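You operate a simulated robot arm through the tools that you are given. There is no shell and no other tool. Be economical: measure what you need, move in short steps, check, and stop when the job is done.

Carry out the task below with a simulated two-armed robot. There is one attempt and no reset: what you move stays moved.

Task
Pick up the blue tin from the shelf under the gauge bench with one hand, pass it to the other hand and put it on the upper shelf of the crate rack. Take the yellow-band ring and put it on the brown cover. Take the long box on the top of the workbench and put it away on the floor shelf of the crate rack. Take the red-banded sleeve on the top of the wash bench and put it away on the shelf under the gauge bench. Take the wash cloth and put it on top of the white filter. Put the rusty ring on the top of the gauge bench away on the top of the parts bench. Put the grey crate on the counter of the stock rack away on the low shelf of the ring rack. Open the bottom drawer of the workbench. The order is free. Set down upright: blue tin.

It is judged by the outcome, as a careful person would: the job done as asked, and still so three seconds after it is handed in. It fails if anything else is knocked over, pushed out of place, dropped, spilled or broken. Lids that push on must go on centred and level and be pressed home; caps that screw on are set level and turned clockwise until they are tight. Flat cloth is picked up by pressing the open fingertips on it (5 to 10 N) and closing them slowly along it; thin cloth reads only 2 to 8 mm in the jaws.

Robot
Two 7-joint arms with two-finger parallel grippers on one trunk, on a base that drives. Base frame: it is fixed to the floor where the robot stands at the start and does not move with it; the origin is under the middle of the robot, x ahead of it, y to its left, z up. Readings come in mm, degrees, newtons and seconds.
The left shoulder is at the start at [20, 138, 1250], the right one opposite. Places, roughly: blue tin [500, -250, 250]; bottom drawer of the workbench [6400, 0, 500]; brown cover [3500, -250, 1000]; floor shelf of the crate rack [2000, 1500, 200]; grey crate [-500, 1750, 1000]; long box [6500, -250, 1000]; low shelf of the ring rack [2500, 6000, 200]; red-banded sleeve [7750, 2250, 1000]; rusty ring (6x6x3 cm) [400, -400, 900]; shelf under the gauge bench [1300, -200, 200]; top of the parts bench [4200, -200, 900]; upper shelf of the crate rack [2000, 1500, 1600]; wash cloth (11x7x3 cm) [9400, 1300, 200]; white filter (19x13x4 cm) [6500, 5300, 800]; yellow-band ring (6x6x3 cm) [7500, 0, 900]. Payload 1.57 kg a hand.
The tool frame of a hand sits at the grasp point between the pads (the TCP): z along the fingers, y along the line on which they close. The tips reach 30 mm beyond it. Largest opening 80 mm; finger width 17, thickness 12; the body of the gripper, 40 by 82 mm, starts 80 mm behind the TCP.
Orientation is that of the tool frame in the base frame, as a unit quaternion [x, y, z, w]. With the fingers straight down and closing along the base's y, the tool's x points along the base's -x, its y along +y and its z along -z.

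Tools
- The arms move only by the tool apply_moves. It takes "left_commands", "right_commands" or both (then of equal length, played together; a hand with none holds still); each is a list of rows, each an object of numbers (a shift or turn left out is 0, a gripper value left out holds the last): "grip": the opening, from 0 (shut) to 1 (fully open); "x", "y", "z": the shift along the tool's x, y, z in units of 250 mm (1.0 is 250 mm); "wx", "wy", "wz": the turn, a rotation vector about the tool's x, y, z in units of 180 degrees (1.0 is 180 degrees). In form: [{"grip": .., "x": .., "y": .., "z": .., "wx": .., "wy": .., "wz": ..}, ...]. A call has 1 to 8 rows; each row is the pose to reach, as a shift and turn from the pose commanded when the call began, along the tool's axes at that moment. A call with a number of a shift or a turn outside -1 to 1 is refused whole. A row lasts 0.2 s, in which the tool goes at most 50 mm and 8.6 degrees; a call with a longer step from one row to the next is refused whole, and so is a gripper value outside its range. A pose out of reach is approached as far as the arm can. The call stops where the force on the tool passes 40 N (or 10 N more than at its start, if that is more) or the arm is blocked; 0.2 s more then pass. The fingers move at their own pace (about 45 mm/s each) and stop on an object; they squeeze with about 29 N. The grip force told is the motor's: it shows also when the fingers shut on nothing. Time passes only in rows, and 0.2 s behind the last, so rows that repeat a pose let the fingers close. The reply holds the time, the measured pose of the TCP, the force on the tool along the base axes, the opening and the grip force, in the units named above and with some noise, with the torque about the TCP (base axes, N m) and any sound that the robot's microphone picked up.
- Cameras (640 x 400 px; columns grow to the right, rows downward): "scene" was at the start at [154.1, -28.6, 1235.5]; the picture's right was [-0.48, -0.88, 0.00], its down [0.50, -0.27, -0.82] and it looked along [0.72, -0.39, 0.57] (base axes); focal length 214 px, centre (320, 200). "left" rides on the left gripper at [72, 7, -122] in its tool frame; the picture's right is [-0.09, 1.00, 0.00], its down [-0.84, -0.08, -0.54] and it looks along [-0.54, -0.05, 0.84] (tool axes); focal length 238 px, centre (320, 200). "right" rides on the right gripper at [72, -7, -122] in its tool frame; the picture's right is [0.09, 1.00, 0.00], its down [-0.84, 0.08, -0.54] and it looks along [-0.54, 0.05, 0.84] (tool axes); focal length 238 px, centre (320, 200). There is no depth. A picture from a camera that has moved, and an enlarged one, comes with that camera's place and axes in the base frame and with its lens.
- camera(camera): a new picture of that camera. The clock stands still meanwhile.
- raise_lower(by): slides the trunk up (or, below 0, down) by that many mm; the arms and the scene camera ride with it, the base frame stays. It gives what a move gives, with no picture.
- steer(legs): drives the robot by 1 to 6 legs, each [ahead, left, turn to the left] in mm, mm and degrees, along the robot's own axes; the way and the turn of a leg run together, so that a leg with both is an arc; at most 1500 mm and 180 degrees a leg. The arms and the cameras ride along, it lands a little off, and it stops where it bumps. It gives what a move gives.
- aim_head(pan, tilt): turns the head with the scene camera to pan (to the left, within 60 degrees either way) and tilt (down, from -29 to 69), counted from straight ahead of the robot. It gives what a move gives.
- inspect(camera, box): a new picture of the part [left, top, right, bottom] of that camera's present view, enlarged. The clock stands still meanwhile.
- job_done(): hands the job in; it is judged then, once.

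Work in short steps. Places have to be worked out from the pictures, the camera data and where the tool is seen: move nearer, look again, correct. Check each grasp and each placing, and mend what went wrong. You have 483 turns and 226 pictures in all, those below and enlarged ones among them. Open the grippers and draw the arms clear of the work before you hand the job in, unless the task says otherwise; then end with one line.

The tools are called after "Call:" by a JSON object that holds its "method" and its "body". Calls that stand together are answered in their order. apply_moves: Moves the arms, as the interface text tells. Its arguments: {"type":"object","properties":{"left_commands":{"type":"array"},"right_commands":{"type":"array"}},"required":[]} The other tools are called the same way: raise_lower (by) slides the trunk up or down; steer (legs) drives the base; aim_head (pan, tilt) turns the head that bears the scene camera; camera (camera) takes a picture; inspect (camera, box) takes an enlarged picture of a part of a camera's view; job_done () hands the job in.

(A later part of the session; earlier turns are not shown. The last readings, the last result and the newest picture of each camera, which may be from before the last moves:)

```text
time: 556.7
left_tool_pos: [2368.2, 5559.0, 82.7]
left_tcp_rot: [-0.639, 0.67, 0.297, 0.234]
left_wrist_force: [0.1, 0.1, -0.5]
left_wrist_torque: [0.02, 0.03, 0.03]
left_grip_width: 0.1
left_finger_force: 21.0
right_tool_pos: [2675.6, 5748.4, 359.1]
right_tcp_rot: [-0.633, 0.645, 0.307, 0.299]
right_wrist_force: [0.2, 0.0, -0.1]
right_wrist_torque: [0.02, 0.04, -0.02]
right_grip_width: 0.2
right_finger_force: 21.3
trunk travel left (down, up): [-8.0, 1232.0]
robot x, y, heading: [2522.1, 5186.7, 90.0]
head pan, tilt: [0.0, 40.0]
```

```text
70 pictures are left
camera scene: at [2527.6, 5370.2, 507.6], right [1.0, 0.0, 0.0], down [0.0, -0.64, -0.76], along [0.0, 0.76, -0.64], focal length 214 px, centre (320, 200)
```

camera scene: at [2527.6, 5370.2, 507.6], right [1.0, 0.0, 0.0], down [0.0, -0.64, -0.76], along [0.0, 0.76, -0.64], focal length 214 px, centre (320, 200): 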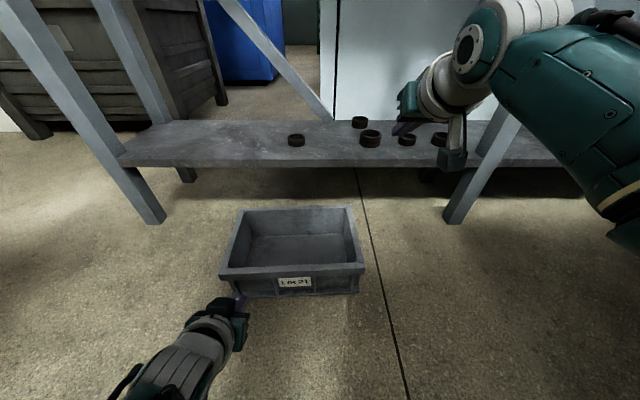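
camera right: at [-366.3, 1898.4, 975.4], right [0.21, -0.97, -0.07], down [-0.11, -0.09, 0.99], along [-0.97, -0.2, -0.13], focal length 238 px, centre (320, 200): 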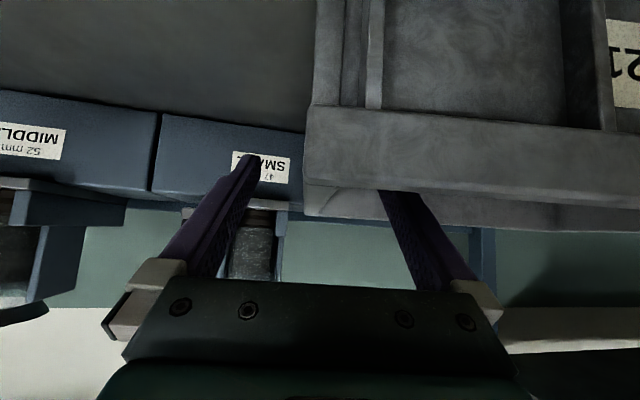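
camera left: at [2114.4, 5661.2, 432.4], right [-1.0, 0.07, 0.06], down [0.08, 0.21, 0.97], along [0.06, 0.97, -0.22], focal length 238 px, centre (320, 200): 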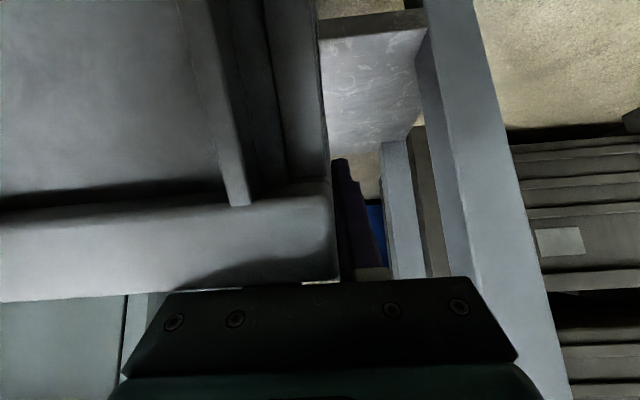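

The crate is now nearly square to the rack (yaw ~2.6°), centre ≈ (2464, 5718). I set both hands open at matched pre-grasp positions (ahead 400, ±143 lateral, z≈190).

Call:
{"method": "apply_moves", "body": {"left_commands": [{"x": -0.064, "z": -0.038, "wx": 0.004, "wz": -0.004, "grip": 0.3}, {"x": -0.128, "z": -0.077, "wx": 0.007, "wz": -0.008, "grip": 0.6}, {"x": -0.19, "z": -0.115, "wx": 0.011, "wy": -0.002, "wz": -0.012, "grip": 1.0}, {"x": -0.255, "z": -0.154, "wx": 0.014, "wy": -0.003, "wz": -0.016}, {"x": -0.319, "z": -0.192, "wx": 0.018, "wy": -0.003, "wz": -0.02}, {"x": -0.383, "y": -0.013, "z": -0.231, "wx": 0.0213, "wy": -0.0038, "wz": -0.0239}], "right_commands": [{"x": 0.155, "z": -0.012, "grip": 0.3}, {"x": 0.31, "z": -0.024, "grip": 0.6}, {"x": 0.466, "z": -0.036, "grip": 1.0}, {"x": 0.621, "z": -0.047}, {"x": 0.777, "z": -0.059}, {"x": 0.932, "y": 0.012, "z": -0.071}]}}

Call:
{"method": "steer", "body": {"legs": [[0, 40, 2.6], [80, 0, 0]]}}

Call:
{"method": "camera", "body": {"camera": "left"}}

Call:
{"method": "camera", "body": {"camera": "right"}}

Call:
{"method": "camera", "body": {"camera": "scene"}}

```text
time: 558.1
left_tool_pos: [2381.8, 5590.4, 192.1]
left_tcp_rot: [-0.653, 0.654, 0.27, 0.271]
left_wrist_force: [-0.3, -0.5, 0.7]
left_wrist_torque: [0.0, -0.04, 0.0]
left_grip_width: 80.0
left_finger_force: 0.1
right_tool_pos: [2664.2, 5587.3, 190.8]
right_tcp_rot: [-0.632, 0.645, 0.308, 0.299]
right_wrist_force: [0.7, -0.4, 0.5]
right_wrist_torque: [0.0, 0.02, -0.01]
right_grip_width: 80.0
right_finger_force: 0.1
trunk travel left (down, up): [-8.0, 1232.0]
robot x, y, heading: [2523.6, 5186.4, 89.6]
head pan, tilt: [0.0, 40.0]
```

```text
time: 559.7
left_tool_pos: [2322.9, 5654.8, 189.6]
left_tcp_rot: [0.669, -0.638, -0.275, -0.263]
left_wrist_force: [0.2, -1.1, 1.0]
left_wrist_torque: [0.03, -0.01, -0.01]
left_grip_width: 79.9
left_finger_force: 0.2
right_tool_pos: [2606.5, 5665.0, 190.8]
right_tcp_rot: [0.648, -0.631, -0.313, -0.291]
right_wrist_force: [0.6, -0.6, -0.6]
right_wrist_torque: [0.01, 0.04, 0.01]
right_grip_width: 79.9
right_finger_force: 0.1
trunk travel left (down, up): [-8.0, 1232.0]
robot x, y, heading: [2481.4, 5264.7, 92.5]
head pan, tilt: [0.0, 40.0]
```

```text
69 pictures are left
camera left: at [2324.1, 5516.6, 225.5], right [-1.0, 0.02, 0.06], down [0.07, 0.22, 0.97], along [0.01, 0.98, -0.22], focal length 238 px, centre (320, 200)
```

left: 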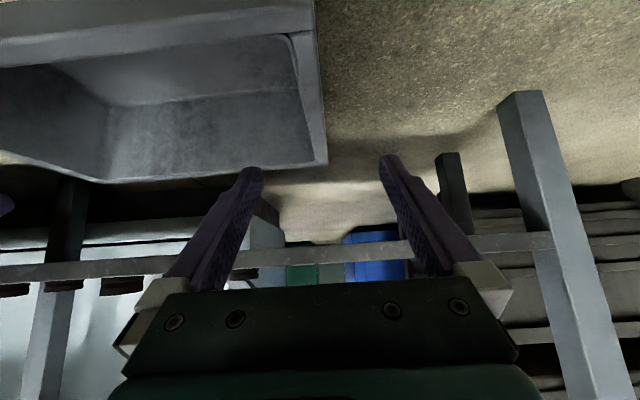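

```text
68 pictures are left
camera right: at [2618.4, 5526.2, 211.0], right [-0.99, -0.09, -0.05], down [-0.06, 0.11, 0.99], along [-0.08, 0.99, -0.12], focal length 238 px, centre (320, 200)
```

right: 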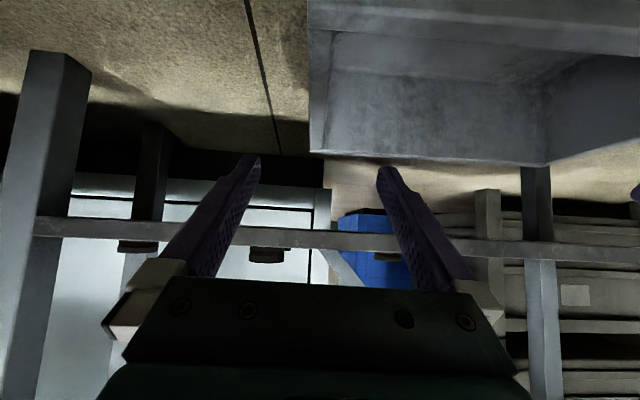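

```text
67 pictures are left
camera scene: at [2477.8, 5445.3, 507.2], right [1.0, 0.04, 0.0], down [0.03, -0.65, -0.76], along [-0.03, 0.76, -0.65], focal length 214 px, centre (320, 200)
```

scene: 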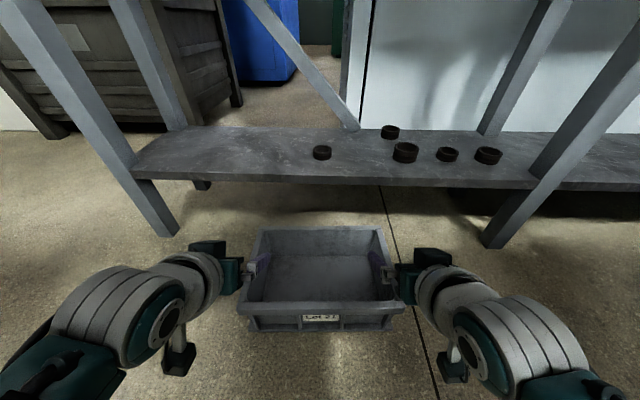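

Fingers straddle both end walls well; shelf top reads ≈235. I drive 22 mm ahead, lower the trunk's last 7 mm, and lower both hands to z≈108.

Call:
{"method": "steer", "body": {"legs": [[22, 0, 0]]}}

Call:
{"method": "raise_lower", "body": {"by": -7}}

Call:
{"method": "apply_moves", "body": {"left_commands": [{"x": 0.07, "z": 0.07}, {"x": 0.14, "z": 0.14}, {"x": 0.209, "z": 0.209}], "right_commands": [{"x": 0.0755, "z": 0.064}, {"x": 0.151, "z": 0.127}, {"x": 0.2265, "z": 0.19}]}}

Call:
{"method": "camera", "body": {"camera": "left"}}

Call:
{"method": "camera", "body": {"camera": "right"}}

```text
time: 560.5
left_tool_pos: [2320.9, 5677.6, 189.7]
left_tcp_rot: [0.668, -0.639, -0.275, -0.263]
left_wrist_force: [-0.6, -1.0, -0.1]
left_wrist_torque: [0.03, 0.0, 0.0]
left_grip_width: 80.0
left_finger_force: 0.0
right_tool_pos: [2603.4, 5689.7, 189.3]
right_tcp_rot: [0.647, -0.631, -0.313, -0.291]
right_wrist_force: [0.8, -0.2, 0.6]
right_wrist_torque: [0.06, -0.03, -0.04]
right_grip_width: 79.9
right_finger_force: 0.1
trunk travel left (down, up): [-8.0, 1232.0]
robot x, y, heading: [2482.1, 5288.0, 92.5]
head pan, tilt: [0.0, 40.0]
```

```text
time: 561.0
left_tool_pos: [2319.1, 5681.8, 183.7]
left_tcp_rot: [0.668, -0.638, -0.276, -0.264]
left_wrist_force: [0.2, -0.5, 0.6]
left_wrist_torque: [0.01, 0.0, 0.0]
left_grip_width: 80.3
left_finger_force: 0.1
right_tool_pos: [2603.7, 5692.1, 183.4]
right_tcp_rot: [0.647, -0.632, -0.312, -0.291]
right_wrist_force: [-0.3, 0.6, -1.1]
right_wrist_torque: [0.01, 0.0, -0.03]
right_grip_width: 80.0
right_finger_force: 0.0
trunk travel left (down, up): [-1.0, 1239.0]
robot x, y, heading: [2479.7, 5288.1, 92.3]
head pan, tilt: [0.0, 40.0]
```

```text
time: 561.8
left_tool_pos: [2319.0, 5683.5, 111.3]
left_tcp_rot: [0.668, -0.639, -0.275, -0.264]
left_wrist_force: [-0.1, -0.5, 0.0]
left_wrist_torque: [0.02, 0.02, -0.02]
left_grip_width: 80.0
left_finger_force: 0.2
right_tool_pos: [2601.1, 5696.5, 112.2]
right_tcp_rot: [0.647, -0.63, -0.315, -0.291]
right_wrist_force: [0.3, -0.4, 0.9]
right_wrist_torque: [0.01, -0.01, 0.03]
right_grip_width: 79.9
right_finger_force: 0.0
trunk travel left (down, up): [-1.0, 1239.0]
robot x, y, heading: [2475.7, 5290.2, 92.4]
head pan, tilt: [0.0, 40.0]
```

```text
66 pictures are left
camera left: at [2319.5, 5545.6, 146.2], right [-1.0, 0.02, 0.06], down [0.07, 0.21, 0.97], along [0.01, 0.98, -0.21], focal length 238 px, centre (320, 200)
```

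left: 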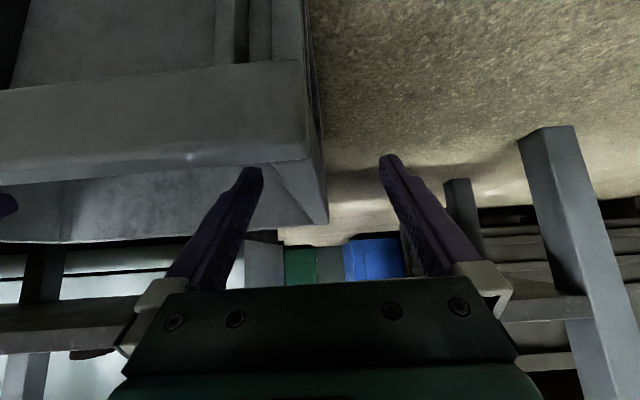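

```text
65 pictures are left
camera right: at [2612.7, 5557.0, 131.7], right [-0.99, -0.09, -0.05], down [-0.06, 0.11, 0.99], along [-0.09, 0.99, -0.11], focal length 238 px, centre (320, 200)
```

right: 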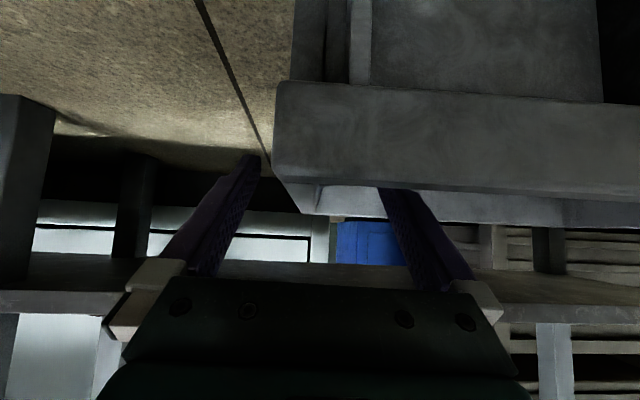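

Both walls are inside the finger gaps. I lower 8 mm more and close both hands.

Call:
{"method": "apply_moves", "body": {"left_commands": [{"x": 0.023, "z": 0.023}, {"x": 0.023, "z": 0.023, "grip": 0.7}, {"x": 0.023, "z": 0.023, "grip": 0.4}, {"x": 0.023, "z": 0.023, "grip": 0.2}, {"x": 0.023, "z": 0.023, "grip": 0.0}, {"x": 0.023, "z": 0.023, "grip": 0.0}, {"x": 0.023, "z": 0.023, "grip": 0.0}], "right_commands": [{"x": 0.0245, "z": 0.0206}, {"x": 0.0245, "z": 0.0206, "grip": 0.7}, {"x": 0.0245, "z": 0.0206, "grip": 0.4}, {"x": 0.0245, "z": 0.0206, "grip": 0.2}, {"x": 0.0245, "z": 0.0206, "grip": 0.0}, {"x": 0.0245, "z": 0.0206, "grip": 0.0}, {"x": 0.0245, "z": 0.0206, "grip": 0.0}]}}

```text
time: 563.4
left_tool_pos: [2320.7, 5681.5, 102.4]
left_tcp_rot: [0.668, -0.638, -0.276, -0.263]
left_wrist_force: [-13.9, 0.7, 1.0]
left_wrist_torque: [-0.04, -0.38, -0.47]
left_grip_width: 14.7
left_finger_force: 28.7
right_tool_pos: [2605.4, 5695.4, 101.8]
right_tcp_rot: [0.647, -0.631, -0.312, -0.293]
right_wrist_force: [16.8, -1.6, 1.0]
right_wrist_torque: [0.0, 0.43, 1.17]
right_grip_width: 15.0
right_finger_force: 28.9
trunk travel left (down, up): [-1.0, 1239.0]
robot x, y, heading: [2482.6, 5289.7, 92.5]
head pan, tilt: [0.0, 40.0]
```

Both grip (15 mm). I lift with the trunk 300 mm and check the crate's attitude.

Call:
{"method": "raise_lower", "body": {"by": 300}}

Call:
{"method": "camera", "body": {"camera": "scene"}}

```text
time: 566.4
left_tool_pos: [2319.2, 5682.0, 403.4]
left_tcp_rot: [0.668, -0.639, -0.276, -0.263]
left_wrist_force: [-23.6, 2.8, -3.0]
left_wrist_torque: [0.04, -0.34, -0.33]
left_grip_width: 14.7
left_finger_force: 28.9
right_tool_pos: [2604.1, 5694.8, 401.3]
right_tcp_rot: [0.647, -0.631, -0.312, -0.293]
right_wrist_force: [24.0, -1.9, -1.6]
right_wrist_torque: [-0.14, 0.38, 1.3]
right_grip_width: 14.9
right_finger_force: 29.1
trunk travel left (down, up): [-301.0, 939.0]
robot x, y, heading: [2478.2, 5288.6, 92.3]
head pan, tilt: [0.0, 40.0]
```

```text
64 pictures are left
camera scene: at [2474.8, 5471.6, 800.8], right [1.0, 0.04, 0.0], down [0.03, -0.64, -0.77], along [-0.03, 0.77, -0.64], focal length 214 px, centre (320, 200)
```

scene: 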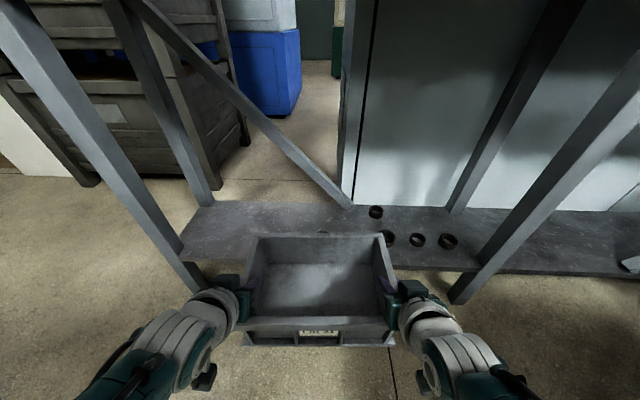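

Crate is level. For more forward reach I alternately raise/extend both arms and lower the trunk, keeping the crate near z≈450.

Call:
{"method": "apply_moves", "body": {"left_commands": [{"x": -0.0967, "z": -0.026}, {"x": -0.193, "z": -0.052}, {"x": -0.29, "z": -0.078}, {"x": -0.387, "z": -0.104}, {"x": -0.483, "z": -0.13}, {"x": -0.58, "z": -0.156}], "right_commands": [{"x": -0.0985, "z": -0.0175}, {"x": -0.197, "z": -0.035}, {"x": -0.2955, "z": -0.0525}, {"x": -0.394, "z": -0.07}, {"x": -0.4925, "z": -0.0875}, {"x": -0.591, "z": -0.105}]}}

Call:
{"method": "raise_lower", "body": {"by": -100}}

Call:
{"method": "apply_moves", "body": {"left_commands": [{"x": -0.0967, "z": -0.026}, {"x": -0.193, "z": -0.052}, {"x": -0.29, "z": -0.078}, {"x": -0.387, "z": -0.104}, {"x": -0.483, "z": -0.13}, {"x": -0.58, "z": -0.156}], "right_commands": [{"x": -0.0985, "z": -0.0175}, {"x": -0.197, "z": -0.035}, {"x": -0.2955, "z": -0.0525}, {"x": -0.394, "z": -0.07}, {"x": -0.4925, "z": -0.0875}, {"x": -0.591, "z": -0.105}]}}

Call:
{"method": "raise_lower", "body": {"by": -100}}

Call:
{"method": "camera", "body": {"camera": "scene"}}

```text
time: 567.8
left_tool_pos: [2318.1, 5757.5, 531.5]
left_tcp_rot: [0.668, -0.638, -0.276, -0.265]
left_wrist_force: [-11.9, -6.5, 3.7]
left_wrist_torque: [0.06, -0.87, -1.15]
left_grip_width: 15.3
left_finger_force: 28.5
right_tool_pos: [2601.3, 5767.4, 533.2]
right_tcp_rot: [0.648, -0.63, -0.314, -0.291]
right_wrist_force: [13.7, 6.7, -7.9]
right_wrist_torque: [-0.14, -0.66, -0.56]
right_grip_width: 15.1
right_finger_force: 28.5
trunk travel left (down, up): [-301.0, 939.0]
robot x, y, heading: [2481.6, 5288.0, 92.4]
head pan, tilt: [0.0, 40.0]
```

```text
time: 569.2
left_tool_pos: [2317.4, 5756.6, 430.9]
left_tcp_rot: [0.669, -0.638, -0.275, -0.263]
left_wrist_force: [-10.6, -6.4, 1.7]
left_wrist_torque: [0.01, -0.84, -1.16]
left_grip_width: 15.1
left_finger_force: 28.5
right_tool_pos: [2601.1, 5767.3, 433.0]
right_tcp_rot: [0.646, -0.631, -0.314, -0.292]
right_wrist_force: [10.4, 6.3, -8.5]
right_wrist_torque: [-0.04, -0.59, -0.55]
right_grip_width: 15.1
right_finger_force: 29.4
trunk travel left (down, up): [-201.0, 1039.0]
robot x, y, heading: [2480.8, 5286.2, 92.3]
head pan, tilt: [0.0, 40.0]
```

```text
time: 570.6
left_tool_pos: [2315.5, 5832.3, 561.1]
left_tcp_rot: [0.667, -0.639, -0.274, -0.265]
left_wrist_force: [5.5, -8.8, 3.9]
left_wrist_torque: [-0.25, -0.87, -1.32]
left_grip_width: 15.2
left_finger_force: 28.5
right_tool_pos: [2599.2, 5841.0, 563.8]
right_tcp_rot: [0.647, -0.631, -0.314, -0.291]
right_wrist_force: [-5.0, 9.1, -10.1]
right_wrist_torque: [0.25, -0.87, -1.24]
right_grip_width: 15.7
right_finger_force: 29.3
trunk travel left (down, up): [-201.0, 1039.0]
robot x, y, heading: [2482.1, 5288.2, 92.7]
head pan, tilt: [0.0, 40.0]
```

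```text
time: 571.9
left_tool_pos: [2314.1, 5830.7, 460.3]
left_tcp_rot: [0.668, -0.639, -0.274, -0.266]
left_wrist_force: [16.0, -8.4, 2.8]
left_wrist_torque: [-0.03, -0.83, -1.31]
left_grip_width: 15.0
left_finger_force: 29.3
right_tool_pos: [2600.3, 5840.5, 462.3]
right_tcp_rot: [0.648, -0.631, -0.313, -0.29]
right_wrist_force: [-16.8, 8.6, -9.7]
right_wrist_torque: [-0.01, -0.76, -1.31]
right_grip_width: 15.4
right_finger_force: 29.5
trunk travel left (down, up): [-101.0, 1139.0]
robot x, y, heading: [2484.2, 5289.1, 92.7]
head pan, tilt: [0.0, 40.0]
```

```text
63 pictures are left
camera scene: at [2474.8, 5471.4, 600.9], right [1.0, 0.04, 0.0], down [0.03, -0.64, -0.77], along [-0.03, 0.76, -0.64], focal length 214 px, centre (320, 200)
```

scene: 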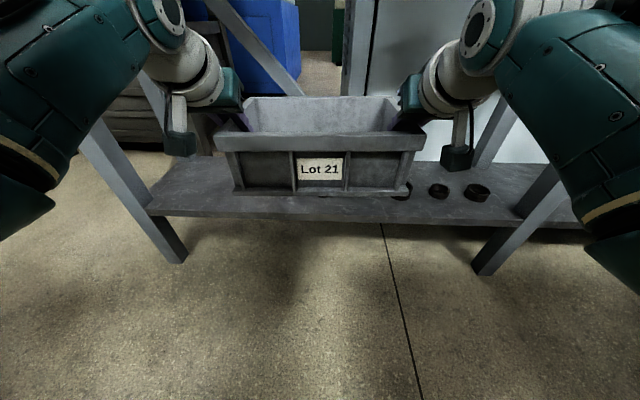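

The crate is over the shelf's front edge with ample height. I drive 140 mm ahead, then 185 mm left above the rings.

Call:
{"method": "steer", "body": {"legs": [[140, 0, 0]]}}

Call:
{"method": "steer", "body": {"legs": [[0, 175, 0]]}}

Call:
{"method": "camera", "body": {"camera": "scene"}}

```text
time: 573.2
left_tool_pos: [2310.6, 5966.2, 458.8]
left_tcp_rot: [0.668, -0.64, -0.272, -0.266]
left_wrist_force: [18.8, -8.4, 3.2]
left_wrist_torque: [0.03, -0.79, -1.22]
left_grip_width: 14.9
left_finger_force: 28.7
right_tool_pos: [2594.5, 5975.9, 461.2]
right_tcp_rot: [0.646, -0.632, -0.312, -0.291]
right_wrist_force: [-18.9, 7.2, -9.3]
right_wrist_torque: [-0.01, -0.78, -1.21]
right_grip_width: 15.3
right_finger_force: 29.2
trunk travel left (down, up): [-101.0, 1139.0]
robot x, y, heading: [2474.5, 5426.7, 92.4]
head pan, tilt: [0.0, 40.0]
```

```text
time: 574.7
left_tool_pos: [2141.8, 5962.2, 459.5]
left_tcp_rot: [0.668, -0.639, -0.272, -0.266]
left_wrist_force: [0.9, -7.0, 1.9]
left_wrist_torque: [-0.15, -0.68, -1.05]
left_grip_width: 15.1
left_finger_force: 29.2
right_tool_pos: [2426.3, 5970.8, 461.6]
right_tcp_rot: [0.647, -0.631, -0.313, -0.291]
right_wrist_force: [-1.2, 6.7, -7.4]
right_wrist_torque: [0.12, -0.7, -0.88]
right_grip_width: 15.5
right_finger_force: 29.8
trunk travel left (down, up): [-101.0, 1139.0]
robot x, y, heading: [2305.3, 5418.5, 92.6]
head pan, tilt: [0.0, 40.0]
```

```text
62 pictures are left
camera scene: at [2300.4, 5603.5, 600.9], right [1.0, 0.04, 0.0], down [0.03, -0.64, -0.77], along [-0.03, 0.77, -0.64], focal length 214 px, centre (320, 200)
```

scene: 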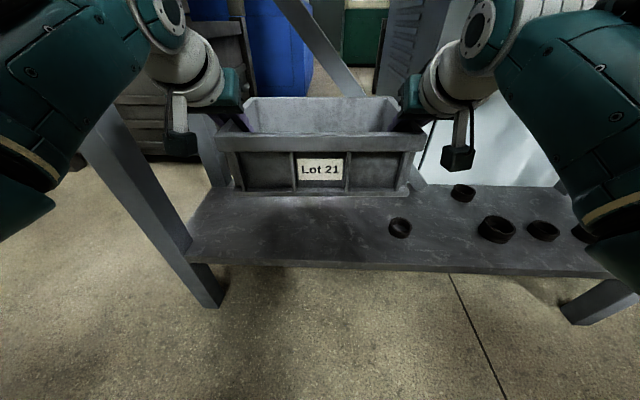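

The nearest ring is close to the crate's right end, so I shift 25 mm more left and then lower by trunk.

Call:
{"method": "steer", "body": {"legs": [[0, 25, 0]]}}

Call:
{"method": "raise_lower", "body": {"by": -95}}

Call:
{"method": "camera", "body": {"camera": "scene"}}

```text
time: 575.5
left_tool_pos: [2115.5, 5961.5, 459.8]
left_tcp_rot: [0.668, -0.64, -0.272, -0.267]
left_wrist_force: [0.9, -6.1, 2.0]
left_wrist_torque: [-0.26, -0.54, -1.0]
left_grip_width: 15.0
left_finger_force: 28.9
right_tool_pos: [2400.8, 5969.8, 461.7]
right_tcp_rot: [0.647, -0.631, -0.312, -0.291]
right_wrist_force: [-0.2, 5.9, -6.9]
right_wrist_torque: [0.24, -0.74, -0.8]
right_grip_width: 15.3
right_finger_force: 28.6
trunk travel left (down, up): [-101.0, 1139.0]
robot x, y, heading: [2279.2, 5418.7, 92.6]
head pan, tilt: [0.0, 40.0]
```

```text
time: 576.8
left_tool_pos: [2114.3, 5961.4, 363.8]
left_tcp_rot: [0.668, -0.64, -0.272, -0.266]
left_wrist_force: [0.5, -7.0, 1.1]
left_wrist_torque: [-0.26, -0.44, -0.99]
left_grip_width: 14.7
left_finger_force: 28.9
right_tool_pos: [2399.4, 5969.5, 366.4]
right_tcp_rot: [0.647, -0.632, -0.312, -0.291]
right_wrist_force: [-0.6, 6.9, -6.6]
right_wrist_torque: [0.21, -0.76, -0.9]
right_grip_width: 15.3
right_finger_force: 29.2
trunk travel left (down, up): [-6.0, 1234.0]
robot x, y, heading: [2280.0, 5417.2, 92.4]
head pan, tilt: [0.0, 40.0]
```

```text
61 pictures are left
camera scene: at [2273.4, 5602.3, 505.9], right [1.0, 0.04, 0.0], down [0.03, -0.64, -0.77], along [-0.03, 0.77, -0.64], focal length 214 px, centre (320, 200)
```

scene: 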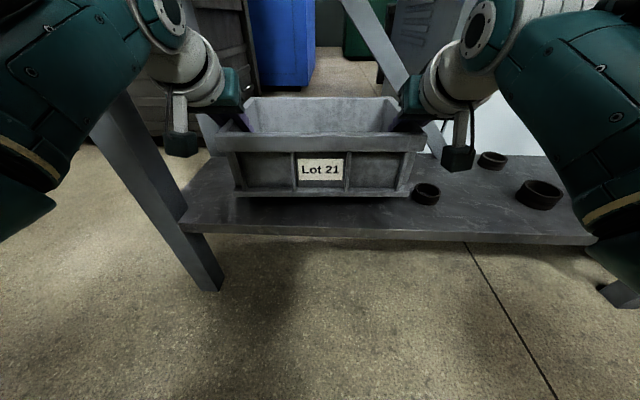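

I lower both hands together in small steps until the crate rests.

Call:
{"method": "apply_moves", "body": {"left_commands": [{"x": 0.0226, "z": 0.0226}, {"x": 0.045, "z": 0.045}, {"x": 0.068, "z": 0.068}, {"x": 0.085, "z": 0.085}], "right_commands": [{"x": 0.0245, "z": 0.0206}, {"x": 0.049, "z": 0.041}, {"x": 0.0735, "z": 0.062}, {"x": 0.092, "z": 0.077}]}}

Call:
{"method": "camera", "body": {"camera": "scene"}}

```text
time: 577.8
left_tool_pos: [2113.8, 5962.7, 342.4]
left_tcp_rot: [0.666, -0.638, -0.277, -0.269]
left_wrist_force: [-4.4, -12.0, 27.6]
left_wrist_torque: [-0.24, 0.11, -0.59]
left_grip_width: 15.1
left_finger_force: 29.3
right_tool_pos: [2399.9, 5972.6, 343.5]
right_tcp_rot: [0.645, -0.63, -0.317, -0.296]
right_wrist_force: [5.9, -9.2, 26.1]
right_wrist_torque: [-0.61, -0.63, -0.52]
right_grip_width: 15.2
right_finger_force: 28.6
trunk travel left (down, up): [-6.0, 1234.0]
robot x, y, heading: [2280.5, 5423.3, 92.6]
head pan, tilt: [0.0, 40.0]
```

```text
60 pictures are left
camera scene: at [2273.5, 5601.7, 507.1], right [1.0, 0.04, 0.0], down [0.03, -0.64, -0.77], along [-0.03, 0.76, -0.64], focal length 214 px, centre (320, 200)
```

scene: 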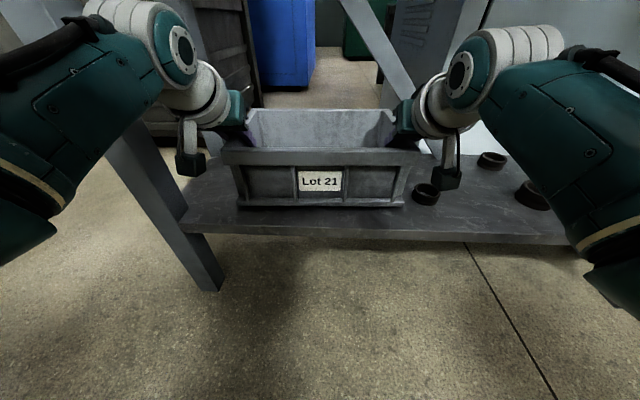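

The crate rests on the shelf. I open both hands moderately and withdraw upward and back.

Call:
{"method": "apply_moves", "body": {"left_commands": [{"x": -0.01, "z": -0.01}, {"x": -0.01, "z": -0.01, "grip": 0.4}, {"x": -0.01, "z": -0.01, "grip": 0.5}, {"x": -0.01, "z": -0.01, "grip": 0.5}, {"x": -0.08, "z": -0.08}, {"x": -0.18, "z": -0.18}, {"x": -0.18, "z": -0.36}, {"x": -0.18, "z": -0.54}], "right_commands": [{"x": -0.01, "z": -0.01}, {"x": -0.01, "z": -0.01, "grip": 0.4}, {"x": -0.01, "z": -0.01, "grip": 0.5}, {"x": -0.01, "z": -0.01, "grip": 0.5}, {"x": -0.087, "z": -0.073}, {"x": -0.19, "z": -0.16}, {"x": -0.19, "z": -0.34}, {"x": -0.19, "z": -0.52}]}}

Call:
{"method": "camera", "body": {"camera": "scene"}}

```text
time: 579.6
left_tool_pos: [2116.5, 5895.3, 462.0]
left_tcp_rot: [0.668, -0.64, -0.272, -0.264]
left_wrist_force: [-0.3, -0.7, -0.6]
left_wrist_torque: [0.04, -0.01, -0.02]
left_grip_width: 39.8
left_finger_force: 0.0
right_tool_pos: [2401.9, 5898.9, 456.0]
right_tcp_rot: [0.648, -0.632, -0.312, -0.289]
right_wrist_force: [-0.6, -0.1, 0.0]
right_wrist_torque: [-0.01, 0.0, -0.01]
right_grip_width: 39.9
right_finger_force: 0.0
trunk travel left (down, up): [-6.0, 1234.0]
robot x, y, heading: [2279.7, 5419.7, 92.7]
head pan, tilt: [0.0, 40.0]
```

```text
59 pictures are left
camera scene: at [2273.4, 5601.0, 505.7], right [1.0, 0.04, 0.0], down [0.03, -0.64, -0.77], along [-0.03, 0.76, -0.64], focal length 214 px, centre (320, 200)
```

scene: 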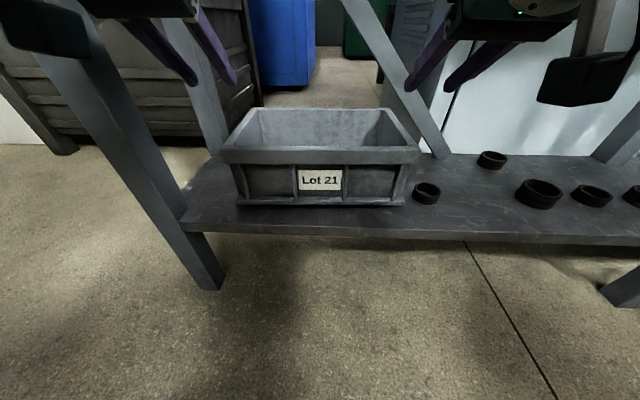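

The grey crate is in place. I shift right clear of the bench, back out, raise, and return by the lane to the main aisle.

Call:
{"method": "steer", "body": {"legs": [[0, -190, -2.6], [-1300, 0, 0]]}}

Call:
{"method": "raise_lower", "body": {"by": 400}}

Call:
{"method": "raise_lower", "body": {"by": 200}}

Call:
{"method": "steer", "body": {"legs": [[0, 1230, 0], [-1500, 0, 0], [-1400, 0, 0], [-400, 0, 0]]}}

```text
time: 587.2
left_tool_pos: [2327.0, 4626.6, 463.2]
left_tcp_rot: [0.657, -0.65, -0.268, -0.271]
left_wrist_force: [-0.1, 0.0, -0.3]
left_wrist_torque: [0.0, 0.03, 0.01]
left_grip_width: 39.9
left_finger_force: 0.2
right_tool_pos: [2612.6, 4620.8, 456.7]
right_tcp_rot: [-0.637, 0.642, 0.308, 0.296]
right_wrist_force: [-0.6, 0.1, -0.5]
right_wrist_torque: [0.0, 0.0, -0.02]
right_grip_width: 39.8
right_finger_force: 0.1
trunk travel left (down, up): [-6.0, 1234.0]
robot x, y, heading: [2474.3, 4142.2, 90.4]
head pan, tilt: [0.0, 40.0]
```

```text
time: 591.0
left_tool_pos: [2327.3, 4625.9, 863.5]
left_tcp_rot: [0.657, -0.651, -0.267, -0.271]
left_wrist_force: [0.0, -0.1, -0.2]
left_wrist_torque: [0.02, 0.0, 0.0]
left_grip_width: 40.0
left_finger_force: 0.2
right_tool_pos: [2611.5, 4620.6, 856.1]
right_tcp_rot: [-0.636, 0.642, 0.309, 0.297]
right_wrist_force: [0.1, -0.2, 0.0]
right_wrist_torque: [0.01, 0.02, -0.02]
right_grip_width: 39.8
right_finger_force: 0.0
trunk travel left (down, up): [-406.0, 834.0]
robot x, y, heading: [2471.6, 4147.7, 90.5]
head pan, tilt: [0.0, 40.0]
```

```text
time: 593.2
left_tool_pos: [2326.4, 4626.1, 1062.2]
left_tcp_rot: [0.657, -0.651, -0.267, -0.271]
left_wrist_force: [-0.6, 0.9, -0.1]
left_wrist_torque: [-0.02, 0.01, 0.02]
left_grip_width: 39.9
left_finger_force: 0.1
right_tool_pos: [2612.5, 4620.5, 1055.0]
right_tcp_rot: [-0.637, 0.642, 0.308, 0.296]
right_wrist_force: [0.1, -0.3, -0.7]
right_wrist_torque: [0.02, -0.01, 0.03]
right_grip_width: 40.2
right_finger_force: 0.0
trunk travel left (down, up): [-606.0, 634.0]
robot x, y, heading: [2475.4, 4141.0, 90.3]
head pan, tilt: [0.0, 40.0]
```

```text
time: 609.9
left_tool_pos: [1058.5, 2488.7, 1069.3]
left_tcp_rot: [-0.65, 0.654, 0.277, 0.271]
left_wrist_force: [0.1, -0.4, 0.0]
left_wrist_torque: [0.02, 0.02, 0.0]
left_grip_width: 40.1
left_finger_force: 0.1
right_tool_pos: [1343.8, 2479.4, 1058.9]
right_tcp_rot: [-0.628, 0.646, 0.316, 0.297]
right_wrist_force: [0.1, -0.3, -0.1]
right_wrist_torque: [0.03, 0.04, 0.0]
right_grip_width: 40.2
right_finger_force: 0.0
trunk travel left (down, up): [-606.0, 634.0]
robot x, y, heading: [1214.5, 1992.8, 89.9]
head pan, tilt: [0.0, 40.0]
stopped in leg 3: the robot was blocked; the commanded pose is now the measured one
```

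Blocked, probably the right elbow at the crate rack's corner. I step forward 60, left 200, then continue back.

Call:
{"method": "steer", "body": {"legs": [[60, 0, 0], [0, 230, 0], [-1250, 0, 0]]}}

Call:
{"method": "camera", "body": {"camera": "scene"}}

```text
time: 618.1
left_tool_pos: [849.7, 1265.2, 1064.2]
left_tcp_rot: [0.663, -0.644, -0.271, -0.268]
left_wrist_force: [0.0, -0.5, 0.1]
left_wrist_torque: [0.0, 0.02, 0.01]
left_grip_width: 39.9
left_finger_force: 0.0
right_tool_pos: [1135.0, 1266.3, 1057.1]
right_tcp_rot: [0.643, -0.636, -0.311, -0.293]
right_wrist_force: [0.1, -0.9, -0.3]
right_wrist_torque: [-0.01, 0.02, 0.0]
right_grip_width: 39.9
right_finger_force: 0.0
trunk travel left (down, up): [-606.0, 634.0]
robot x, y, heading: [1003.2, 785.4, 91.6]
head pan, tilt: [0.0, 40.0]
```

```text
58 pictures are left
camera scene: at [1001.5, 969.9, 1106.0], right [1.0, 0.03, 0.0], down [0.02, -0.64, -0.77], along [-0.02, 0.77, -0.64], focal length 214 px, centre (320, 200)
```

scene: 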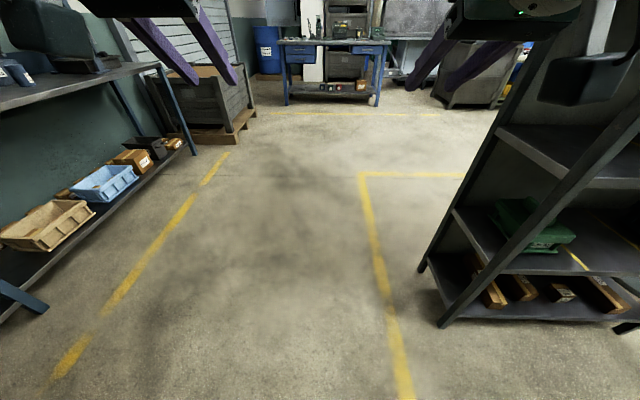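

All fine here. I turn east and drive along the aisle toward the far end.

Call:
{"method": "steer", "body": {"legs": [[0, 0, -91.6], [1480, 90, 0], [1480, 0, 0], [1480, 0, 0], [1480, 0, 0], [1200, 0, 0]]}}

Call:
{"method": "aim_head", "body": {"pan": 15, "tilt": 35}}

Call:
{"method": "camera", "body": {"camera": "scene"}}

```text
time: 655.5
left_tool_pos: [8531.7, 1238.8, 1062.8]
left_tcp_rot: [0.011, 0.924, -0.009, 0.381]
left_wrist_force: [-0.5, 0.3, 0.7]
left_wrist_torque: [0.0, -0.01, 0.01]
left_grip_width: 39.9
left_finger_force: 0.0
right_tool_pos: [8515.8, 952.5, 1056.6]
right_tcp_rot: [0.019, 0.904, 0.001, 0.427]
right_wrist_force: [-0.2, -0.5, -0.4]
right_wrist_torque: [0.02, -0.01, 0.01]
right_grip_width: 40.1
right_finger_force: 0.0
trunk travel left (down, up): [-606.0, 634.0]
robot x, y, heading: [8040.2, 1105.4, -1.4]
head pan, tilt: [0.0, 40.0]
```

```text
time: 656.2
left_tool_pos: [8530.6, 1238.1, 1063.7]
left_tcp_rot: [0.012, 0.925, -0.009, 0.38]
left_wrist_force: [0.2, 0.2, -0.1]
left_wrist_torque: [0.02, 0.02, -0.01]
left_grip_width: 40.0
left_finger_force: 0.0
right_tool_pos: [8515.6, 953.0, 1056.3]
right_tcp_rot: [0.02, 0.904, 0.0, 0.428]
right_wrist_force: [0.9, 0.5, -0.3]
right_wrist_torque: [-0.05, 0.0, 0.03]
right_grip_width: 39.9
right_finger_force: 0.0
trunk travel left (down, up): [-606.0, 634.0]
robot x, y, heading: [8038.4, 1111.2, -1.4]
head pan, tilt: [15.0, 35.0]
```

```text
57 pictures are left
camera scene: at [8229.2, 1126.5, 1113.5], right [0.24, -0.97, 0.0], down [-0.56, -0.14, -0.82], along [0.8, 0.19, -0.57], focal length 214 px, centre (320, 200)
```

scene: 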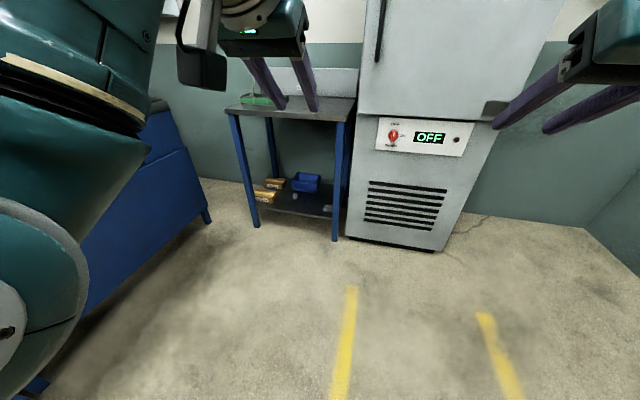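

A small blue table has a low shelf; a greyish thing at its right could be the cloth. I zoom in.

Call:
{"method": "inspect", "body": {"camera": "scene", "box": [235, 150, 365, 250]}}

```text
4.00 times, centred on (300, 200) of scene
camera zoom: at [8229.2, 1126.5, 1113.5], right [0.24, -0.97, 0.0], down [-0.56, -0.14, -0.82], along [0.8, 0.19, -0.57], focal length 858 px, centre (400, 200)
```

zoom: 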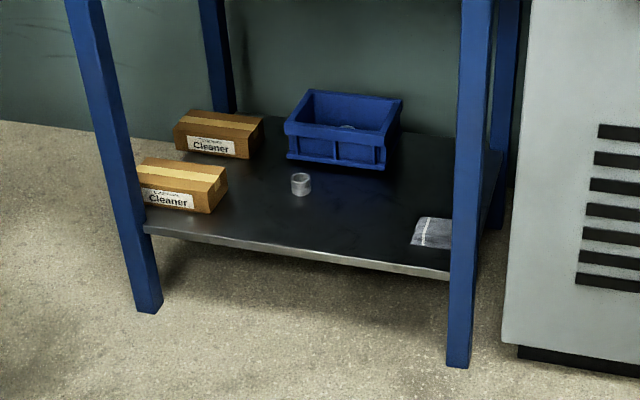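

That grey striped piece at (9430, 1360) on the low shelf (z≈193) is the wash cloth. I line up the right hand: drive near, lower the trunk, and pitch the hand steeper.

Call:
{"method": "steer", "body": {"legs": [[0, 440, 1.4], [620, 0, 0]]}}

Call:
{"method": "raise_lower", "body": {"by": -400}}

Call:
{"method": "raise_lower", "body": {"by": -195}}

Call:
{"method": "apply_moves", "body": {"right_commands": [{"y": -0.05, "wy": 0.037, "grip": 0.6}, {"y": -0.1, "wy": 0.074, "grip": 0.8}, {"y": -0.16, "wy": 0.111, "grip": 0.9}]}}

Call:
{"method": "camera", "body": {"camera": "right"}}

```text
time: 662.0
left_tool_pos: [9145.1, 1701.3, 1063.7]
left_tcp_rot: [-0.005, 0.924, -0.002, 0.381]
left_wrist_force: [-0.9, -0.3, -0.5]
left_wrist_torque: [0.02, 0.0, 0.03]
left_grip_width: 40.1
left_finger_force: 0.0
right_tool_pos: [9139.0, 1416.2, 1056.5]
right_tcp_rot: [0.004, 0.904, 0.008, 0.427]
right_wrist_force: [0.5, 0.6, 0.7]
right_wrist_torque: [-0.03, 0.02, -0.02]
right_grip_width: 39.8
right_finger_force: 0.0
trunk travel left (down, up): [-606.0, 634.0]
robot x, y, heading: [8659.8, 1556.6, 0.8]
head pan, tilt: [15.0, 35.0]
```

```text
time: 665.8
left_tool_pos: [9145.6, 1701.8, 663.6]
left_tcp_rot: [-0.004, 0.925, -0.003, 0.381]
left_wrist_force: [0.4, 0.0, -0.4]
left_wrist_torque: [-0.01, 0.02, 0.02]
left_grip_width: 40.2
left_finger_force: 0.1
right_tool_pos: [9139.4, 1416.2, 655.1]
right_tcp_rot: [0.004, 0.904, 0.008, 0.428]
right_wrist_force: [0.1, 0.2, 0.0]
right_wrist_torque: [0.0, 0.03, 0.0]
right_grip_width: 39.8
right_finger_force: 0.0
trunk travel left (down, up): [-206.0, 1034.0]
robot x, y, heading: [8659.5, 1555.6, 0.8]
head pan, tilt: [15.0, 35.0]
```

```text
time: 668.0
left_tool_pos: [9145.2, 1701.8, 468.8]
left_tcp_rot: [-0.004, 0.925, -0.002, 0.38]
left_wrist_force: [0.5, -0.2, 0.1]
left_wrist_torque: [0.01, -0.01, -0.01]
left_grip_width: 39.8
left_finger_force: 0.0
right_tool_pos: [9139.3, 1416.0, 461.2]
right_tcp_rot: [0.004, 0.904, 0.008, 0.428]
right_wrist_force: [0.4, -0.2, -0.2]
right_wrist_torque: [0.03, 0.02, 0.01]
right_grip_width: 40.0
right_finger_force: 0.0
trunk travel left (down, up): [-11.0, 1229.0]
robot x, y, heading: [8659.5, 1556.0, 0.5]
head pan, tilt: [15.0, 35.0]
```

```text
time: 668.8
left_tool_pos: [9145.8, 1700.6, 467.9]
left_tcp_rot: [-0.005, 0.925, -0.001, 0.381]
left_wrist_force: [-0.5, -0.3, 0.3]
left_wrist_torque: [0.0, 0.0, 0.01]
left_grip_width: 40.0
left_finger_force: 0.0
right_tool_pos: [9140.3, 1374.9, 461.1]
right_tcp_rot: [0.004, 0.964, 0.008, 0.264]
right_wrist_force: [0.5, 0.6, 0.1]
right_wrist_torque: [0.02, -0.01, -0.01]
right_grip_width: 72.0
right_finger_force: 0.1
trunk travel left (down, up): [-11.0, 1229.0]
robot x, y, heading: [8660.6, 1555.4, 0.3]
head pan, tilt: [15.0, 35.0]
```

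```text
55 pictures are left
camera right: at [9015.4, 1366.5, 528.4], right [-0.08, 1.0, -0.03], down [0.45, 0.06, 0.89], along [0.89, 0.06, -0.45], focal length 238 px, centre (320, 200)
```

right: 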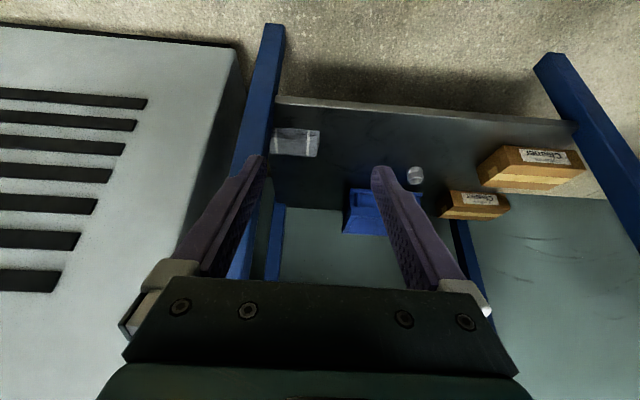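

The cloth is at (9369–9468, 1290–1385), close behind the table's right leg; a vertical hand clears the leg better. I turn the right hand straight down at (ahead 378, right 222).

Call:
{"method": "apply_moves", "body": {"right_commands": [{"x": 0.122, "y": -0.035, "z": 0.047, "wy": 0.0334}, {"x": 0.245, "y": -0.07, "z": 0.094, "wy": 0.0668}, {"x": 0.367, "y": -0.105, "z": 0.142, "wy": 0.1}, {"x": 0.49, "y": -0.14, "z": 0.189, "wy": 0.1336}, {"x": 0.612, "y": -0.175, "z": 0.236, "wy": 0.167}]}}

Call:
{"method": "steer", "body": {"legs": [[300, 0, -0.3]]}}

Call:
{"method": "camera", "body": {"camera": "right"}}

```text
time: 670.0
left_tool_pos: [9144.6, 1701.1, 467.9]
left_tcp_rot: [-0.005, 0.925, -0.002, 0.381]
left_wrist_force: [-0.2, 0.5, -0.2]
left_wrist_torque: [0.04, -0.04, 0.0]
left_grip_width: 39.9
left_finger_force: 0.1
right_tool_pos: [9036.5, 1333.0, 328.8]
right_tcp_rot: [0.001, 1.0, 0.009, 0.003]
right_wrist_force: [0.3, -0.3, 0.7]
right_wrist_torque: [0.01, -0.01, 0.01]
right_grip_width: 72.0
right_finger_force: 0.1
trunk travel left (down, up): [-11.0, 1229.0]
robot x, y, heading: [8660.6, 1559.4, 0.4]
head pan, tilt: [15.0, 35.0]
```

```text
time: 671.7
left_tool_pos: [9386.7, 1699.0, 468.3]
left_tcp_rot: [-0.002, 0.924, -0.003, 0.382]
left_wrist_force: [-0.5, -0.1, 0.0]
left_wrist_torque: [0.0, -0.01, 0.0]
left_grip_width: 39.8
left_finger_force: 0.0
right_tool_pos: [9269.9, 1334.6, 330.1]
right_tcp_rot: [0.017, 1.0, 0.01, -0.007]
right_wrist_force: [-1.3, -0.5, -0.3]
right_wrist_torque: [0.04, -0.12, -0.02]
right_grip_width: 72.0
right_finger_force: 0.1
trunk travel left (down, up): [-11.0, 1229.0]
robot x, y, heading: [8901.0, 1555.8, 0.1]
head pan, tilt: [15.0, 35.0]
stopped in leg 1: the force on the tool passed its limit at 184 N (the readings are from after the stop); the commanded pose is now the measured one
```

```text
54 pictures are left
camera right: at [9199.0, 1326.2, 452.7], right [-0.06, 1.0, 0.02], down [0.85, 0.04, 0.53], along [0.53, 0.05, -0.85], focal length 238 px, centre (320, 200)
```

right: 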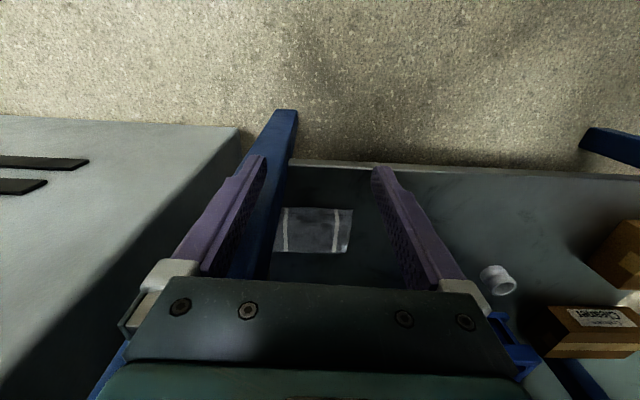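

The outer finger touched the table leg. I back 40 mm, go 60 mm left, then ahead past the leg with narrower fingers.

Call:
{"method": "steer", "body": {"legs": [[-45, 0, 0], [0, 65, 0]]}}

Call:
{"method": "steer", "body": {"legs": [[178, 0, 0]]}}

Call:
{"method": "camera", "body": {"camera": "right"}}

```text
time: 673.2
left_tool_pos: [9344.1, 1757.1, 469.4]
left_tcp_rot: [-0.002, 0.924, -0.005, 0.383]
left_wrist_force: [0.5, 0.2, 0.0]
left_wrist_torque: [-0.01, 0.03, 0.01]
left_grip_width: 40.1
left_finger_force: 0.0
right_tool_pos: [9227.8, 1390.9, 332.4]
right_tcp_rot: [0.017, 1.0, 0.008, -0.007]
right_wrist_force: [-0.3, -0.6, -0.4]
right_wrist_torque: [0.03, 0.07, -0.01]
right_grip_width: 72.0
right_finger_force: 0.1
trunk travel left (down, up): [-11.0, 1229.0]
robot x, y, heading: [8855.3, 1622.4, -0.1]
head pan, tilt: [15.0, 35.0]
```

```text
time: 674.8
left_tool_pos: [9494.3, 1767.5, 462.8]
left_tcp_rot: [-0.006, 0.927, -0.002, 0.376]
left_wrist_force: [0.3, 0.4, 0.8]
left_wrist_torque: [-0.02, 0.0, -0.02]
left_grip_width: 39.9
left_finger_force: 0.2
right_tool_pos: [9377.7, 1400.4, 326.4]
right_tcp_rot: [0.012, 1.0, 0.01, -0.015]
right_wrist_force: [0.4, -0.6, 1.1]
right_wrist_torque: [0.01, 0.02, 0.01]
right_grip_width: 71.9
right_finger_force: 0.1
trunk travel left (down, up): [-11.0, 1229.0]
robot x, y, heading: [9024.9, 1620.1, 0.6]
head pan, tilt: [15.0, 35.0]
stopped in leg 1: the robot was blocked; the commanded pose is now the measured one
```

```text
53 pictures are left
camera right: at [9308.2, 1392.1, 449.1], right [-0.07, 1.0, 0.02], down [0.85, 0.05, 0.52], along [0.52, 0.05, -0.85], focal length 238 px, centre (320, 200)
```

right: 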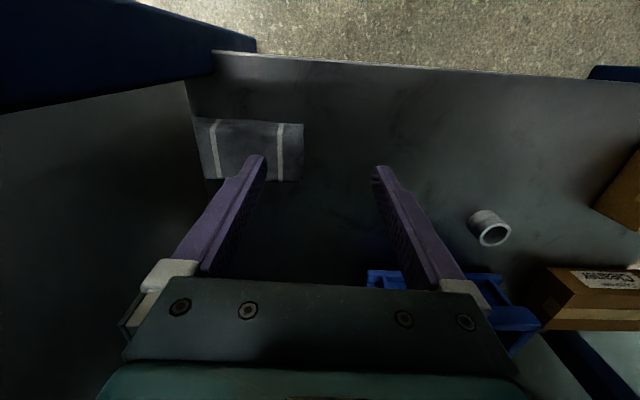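

Base front touches the shelf (so base radius ≈280). Cloth now at centre (9405, 1325), 117×75 mm. I move over (9403, 1345), narrow to 60 mm and descend close to it.

Call:
{"method": "apply_moves", "body": {"right_commands": [{"x": -0.105, "y": -0.05, "grip": 0.78}, {"x": -0.105, "y": -0.218, "grip": 0.78}, {"x": -0.105, "y": -0.218, "z": 0.18}, {"x": -0.105, "y": -0.218, "z": 0.34}]}}

Call:
{"method": "camera", "body": {"camera": "right"}}

```text
time: 675.8
left_tool_pos: [9493.8, 1766.4, 462.4]
left_tcp_rot: [-0.004, 0.927, -0.003, 0.375]
left_wrist_force: [0.0, 0.3, 0.0]
left_wrist_torque: [-0.01, 0.02, 0.01]
left_grip_width: 39.8
left_finger_force: 0.0
right_tool_pos: [9400.6, 1345.4, 254.8]
right_tcp_rot: [0.014, 1.0, 0.006, -0.017]
right_wrist_force: [-2.8, 0.9, 7.9]
right_wrist_torque: [-0.27, 0.06, -0.08]
right_grip_width: 61.4
right_finger_force: 0.0
trunk travel left (down, up): [-11.0, 1229.0]
robot x, y, heading: [9027.0, 1621.8, 0.5]
head pan, tilt: [15.0, 35.0]
stopped in row 4 (right hand): the force on the tool passed its limit at 108 N (the readings are from after the stop); the commanded pose is now the measured one
```

```text
52 pictures are left
camera right: at [9331.6, 1337.6, 377.6], right [-0.06, 1.0, 0.01], down [0.86, 0.05, 0.52], along [0.51, 0.05, -0.86], focal length 238 px, centre (320, 200)
```

right: 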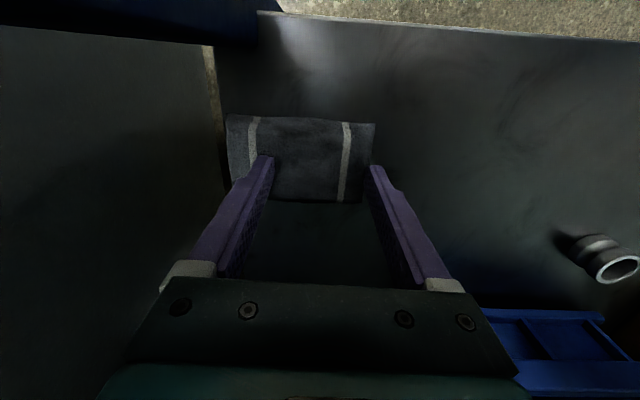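

Tips touch the cloth at TCP z≈255. The right tip is at the cloth's edge, so I lift 5 mm, narrow to 50 mm, shift 5 mm and press gently again.

Call:
{"method": "apply_moves", "body": {"right_commands": [{"z": -0.024, "grip": 0.63}, {"y": -0.02, "z": -0.024, "grip": 0.63}, {"y": -0.02, "z": -0.012}, {"y": -0.02, "z": -0.004}, {"y": -0.02, "z": 0.002}]}}

```text
time: 677.0
left_tool_pos: [9493.7, 1765.8, 461.6]
left_tcp_rot: [-0.004, 0.927, -0.002, 0.375]
left_wrist_force: [-0.6, -0.5, 0.1]
left_wrist_torque: [-0.01, 0.02, -0.02]
left_grip_width: 40.0
left_finger_force: 0.1
right_tool_pos: [9399.0, 1339.3, 254.1]
right_tcp_rot: [0.015, 1.0, 0.006, -0.015]
right_wrist_force: [-2.4, -0.2, 12.3]
right_wrist_torque: [-0.35, 0.01, -0.08]
right_grip_width: 50.1
right_finger_force: 0.0
trunk travel left (down, up): [-11.0, 1229.0]
robot x, y, heading: [9030.1, 1620.1, 0.4]
head pan, tilt: [15.0, 35.0]
```

About 12 N; I ease slightly and close slowly along the cloth.

Call:
{"method": "apply_moves", "body": {"right_commands": [{"z": -0.003}, {"z": -0.003, "grip": 0.56}, {"z": -0.003, "grip": 0.48}, {"z": -0.003, "grip": 0.4}, {"z": -0.003, "grip": 0.32}, {"z": -0.003, "grip": 0.24}, {"z": -0.003, "grip": 0.16}, {"z": -0.003, "grip": 0.08}]}}

Call:
{"method": "apply_moves", "body": {"right_commands": [{"grip": 0.0}, {"grip": 0.0}, {"grip": 0.0}]}}

Call:
{"method": "camera", "body": {"camera": "right"}}

```text
time: 678.8
left_tool_pos: [9491.1, 1765.5, 461.3]
left_tcp_rot: [-0.003, 0.927, -0.003, 0.375]
left_wrist_force: [0.0, 0.1, 0.3]
left_wrist_torque: [0.01, 0.02, -0.01]
left_grip_width: 40.2
left_finger_force: 0.0
right_tool_pos: [9398.2, 1339.8, 253.5]
right_tcp_rot: [0.015, 1.0, 0.006, -0.015]
right_wrist_force: [1.1, -6.7, 17.4]
right_wrist_torque: [-0.33, -0.16, -0.08]
right_grip_width: 16.9
right_finger_force: 5.5
trunk travel left (down, up): [-11.0, 1229.0]
robot x, y, heading: [9030.2, 1620.7, 0.7]
head pan, tilt: [15.0, 35.0]
```

```text
time: 679.5
left_tool_pos: [9492.5, 1766.4, 461.5]
left_tcp_rot: [-0.004, 0.927, -0.002, 0.375]
left_wrist_force: [-0.6, -0.1, 0.1]
left_wrist_torque: [0.01, 0.0, 0.04]
left_grip_width: 40.1
left_finger_force: 0.1
right_tool_pos: [9399.4, 1339.2, 253.2]
right_tcp_rot: [0.014, 1.0, 0.006, -0.016]
right_wrist_force: [2.5, -7.9, 20.2]
right_wrist_torque: [-0.25, -0.22, -0.04]
right_grip_width: 0.1
right_finger_force: 21.4
trunk travel left (down, up): [-11.0, 1229.0]
robot x, y, heading: [9028.0, 1620.6, 0.5]
head pan, tilt: [15.0, 35.0]
```

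```text
51 pictures are left
camera right: at [9330.0, 1332.5, 377.0], right [-0.06, 1.0, 0.02], down [0.86, 0.05, 0.52], along [0.51, 0.05, -0.86], focal length 238 px, centre (320, 200)
```

right: 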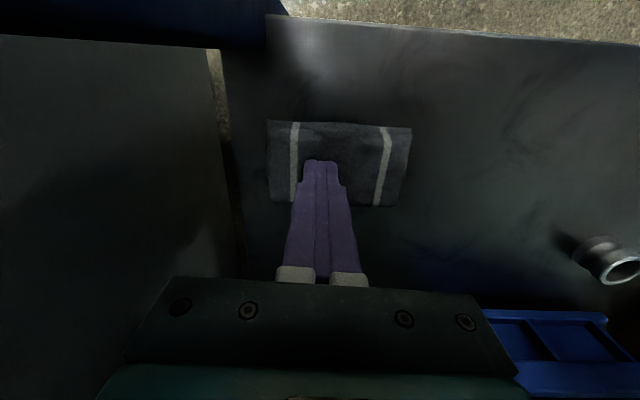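

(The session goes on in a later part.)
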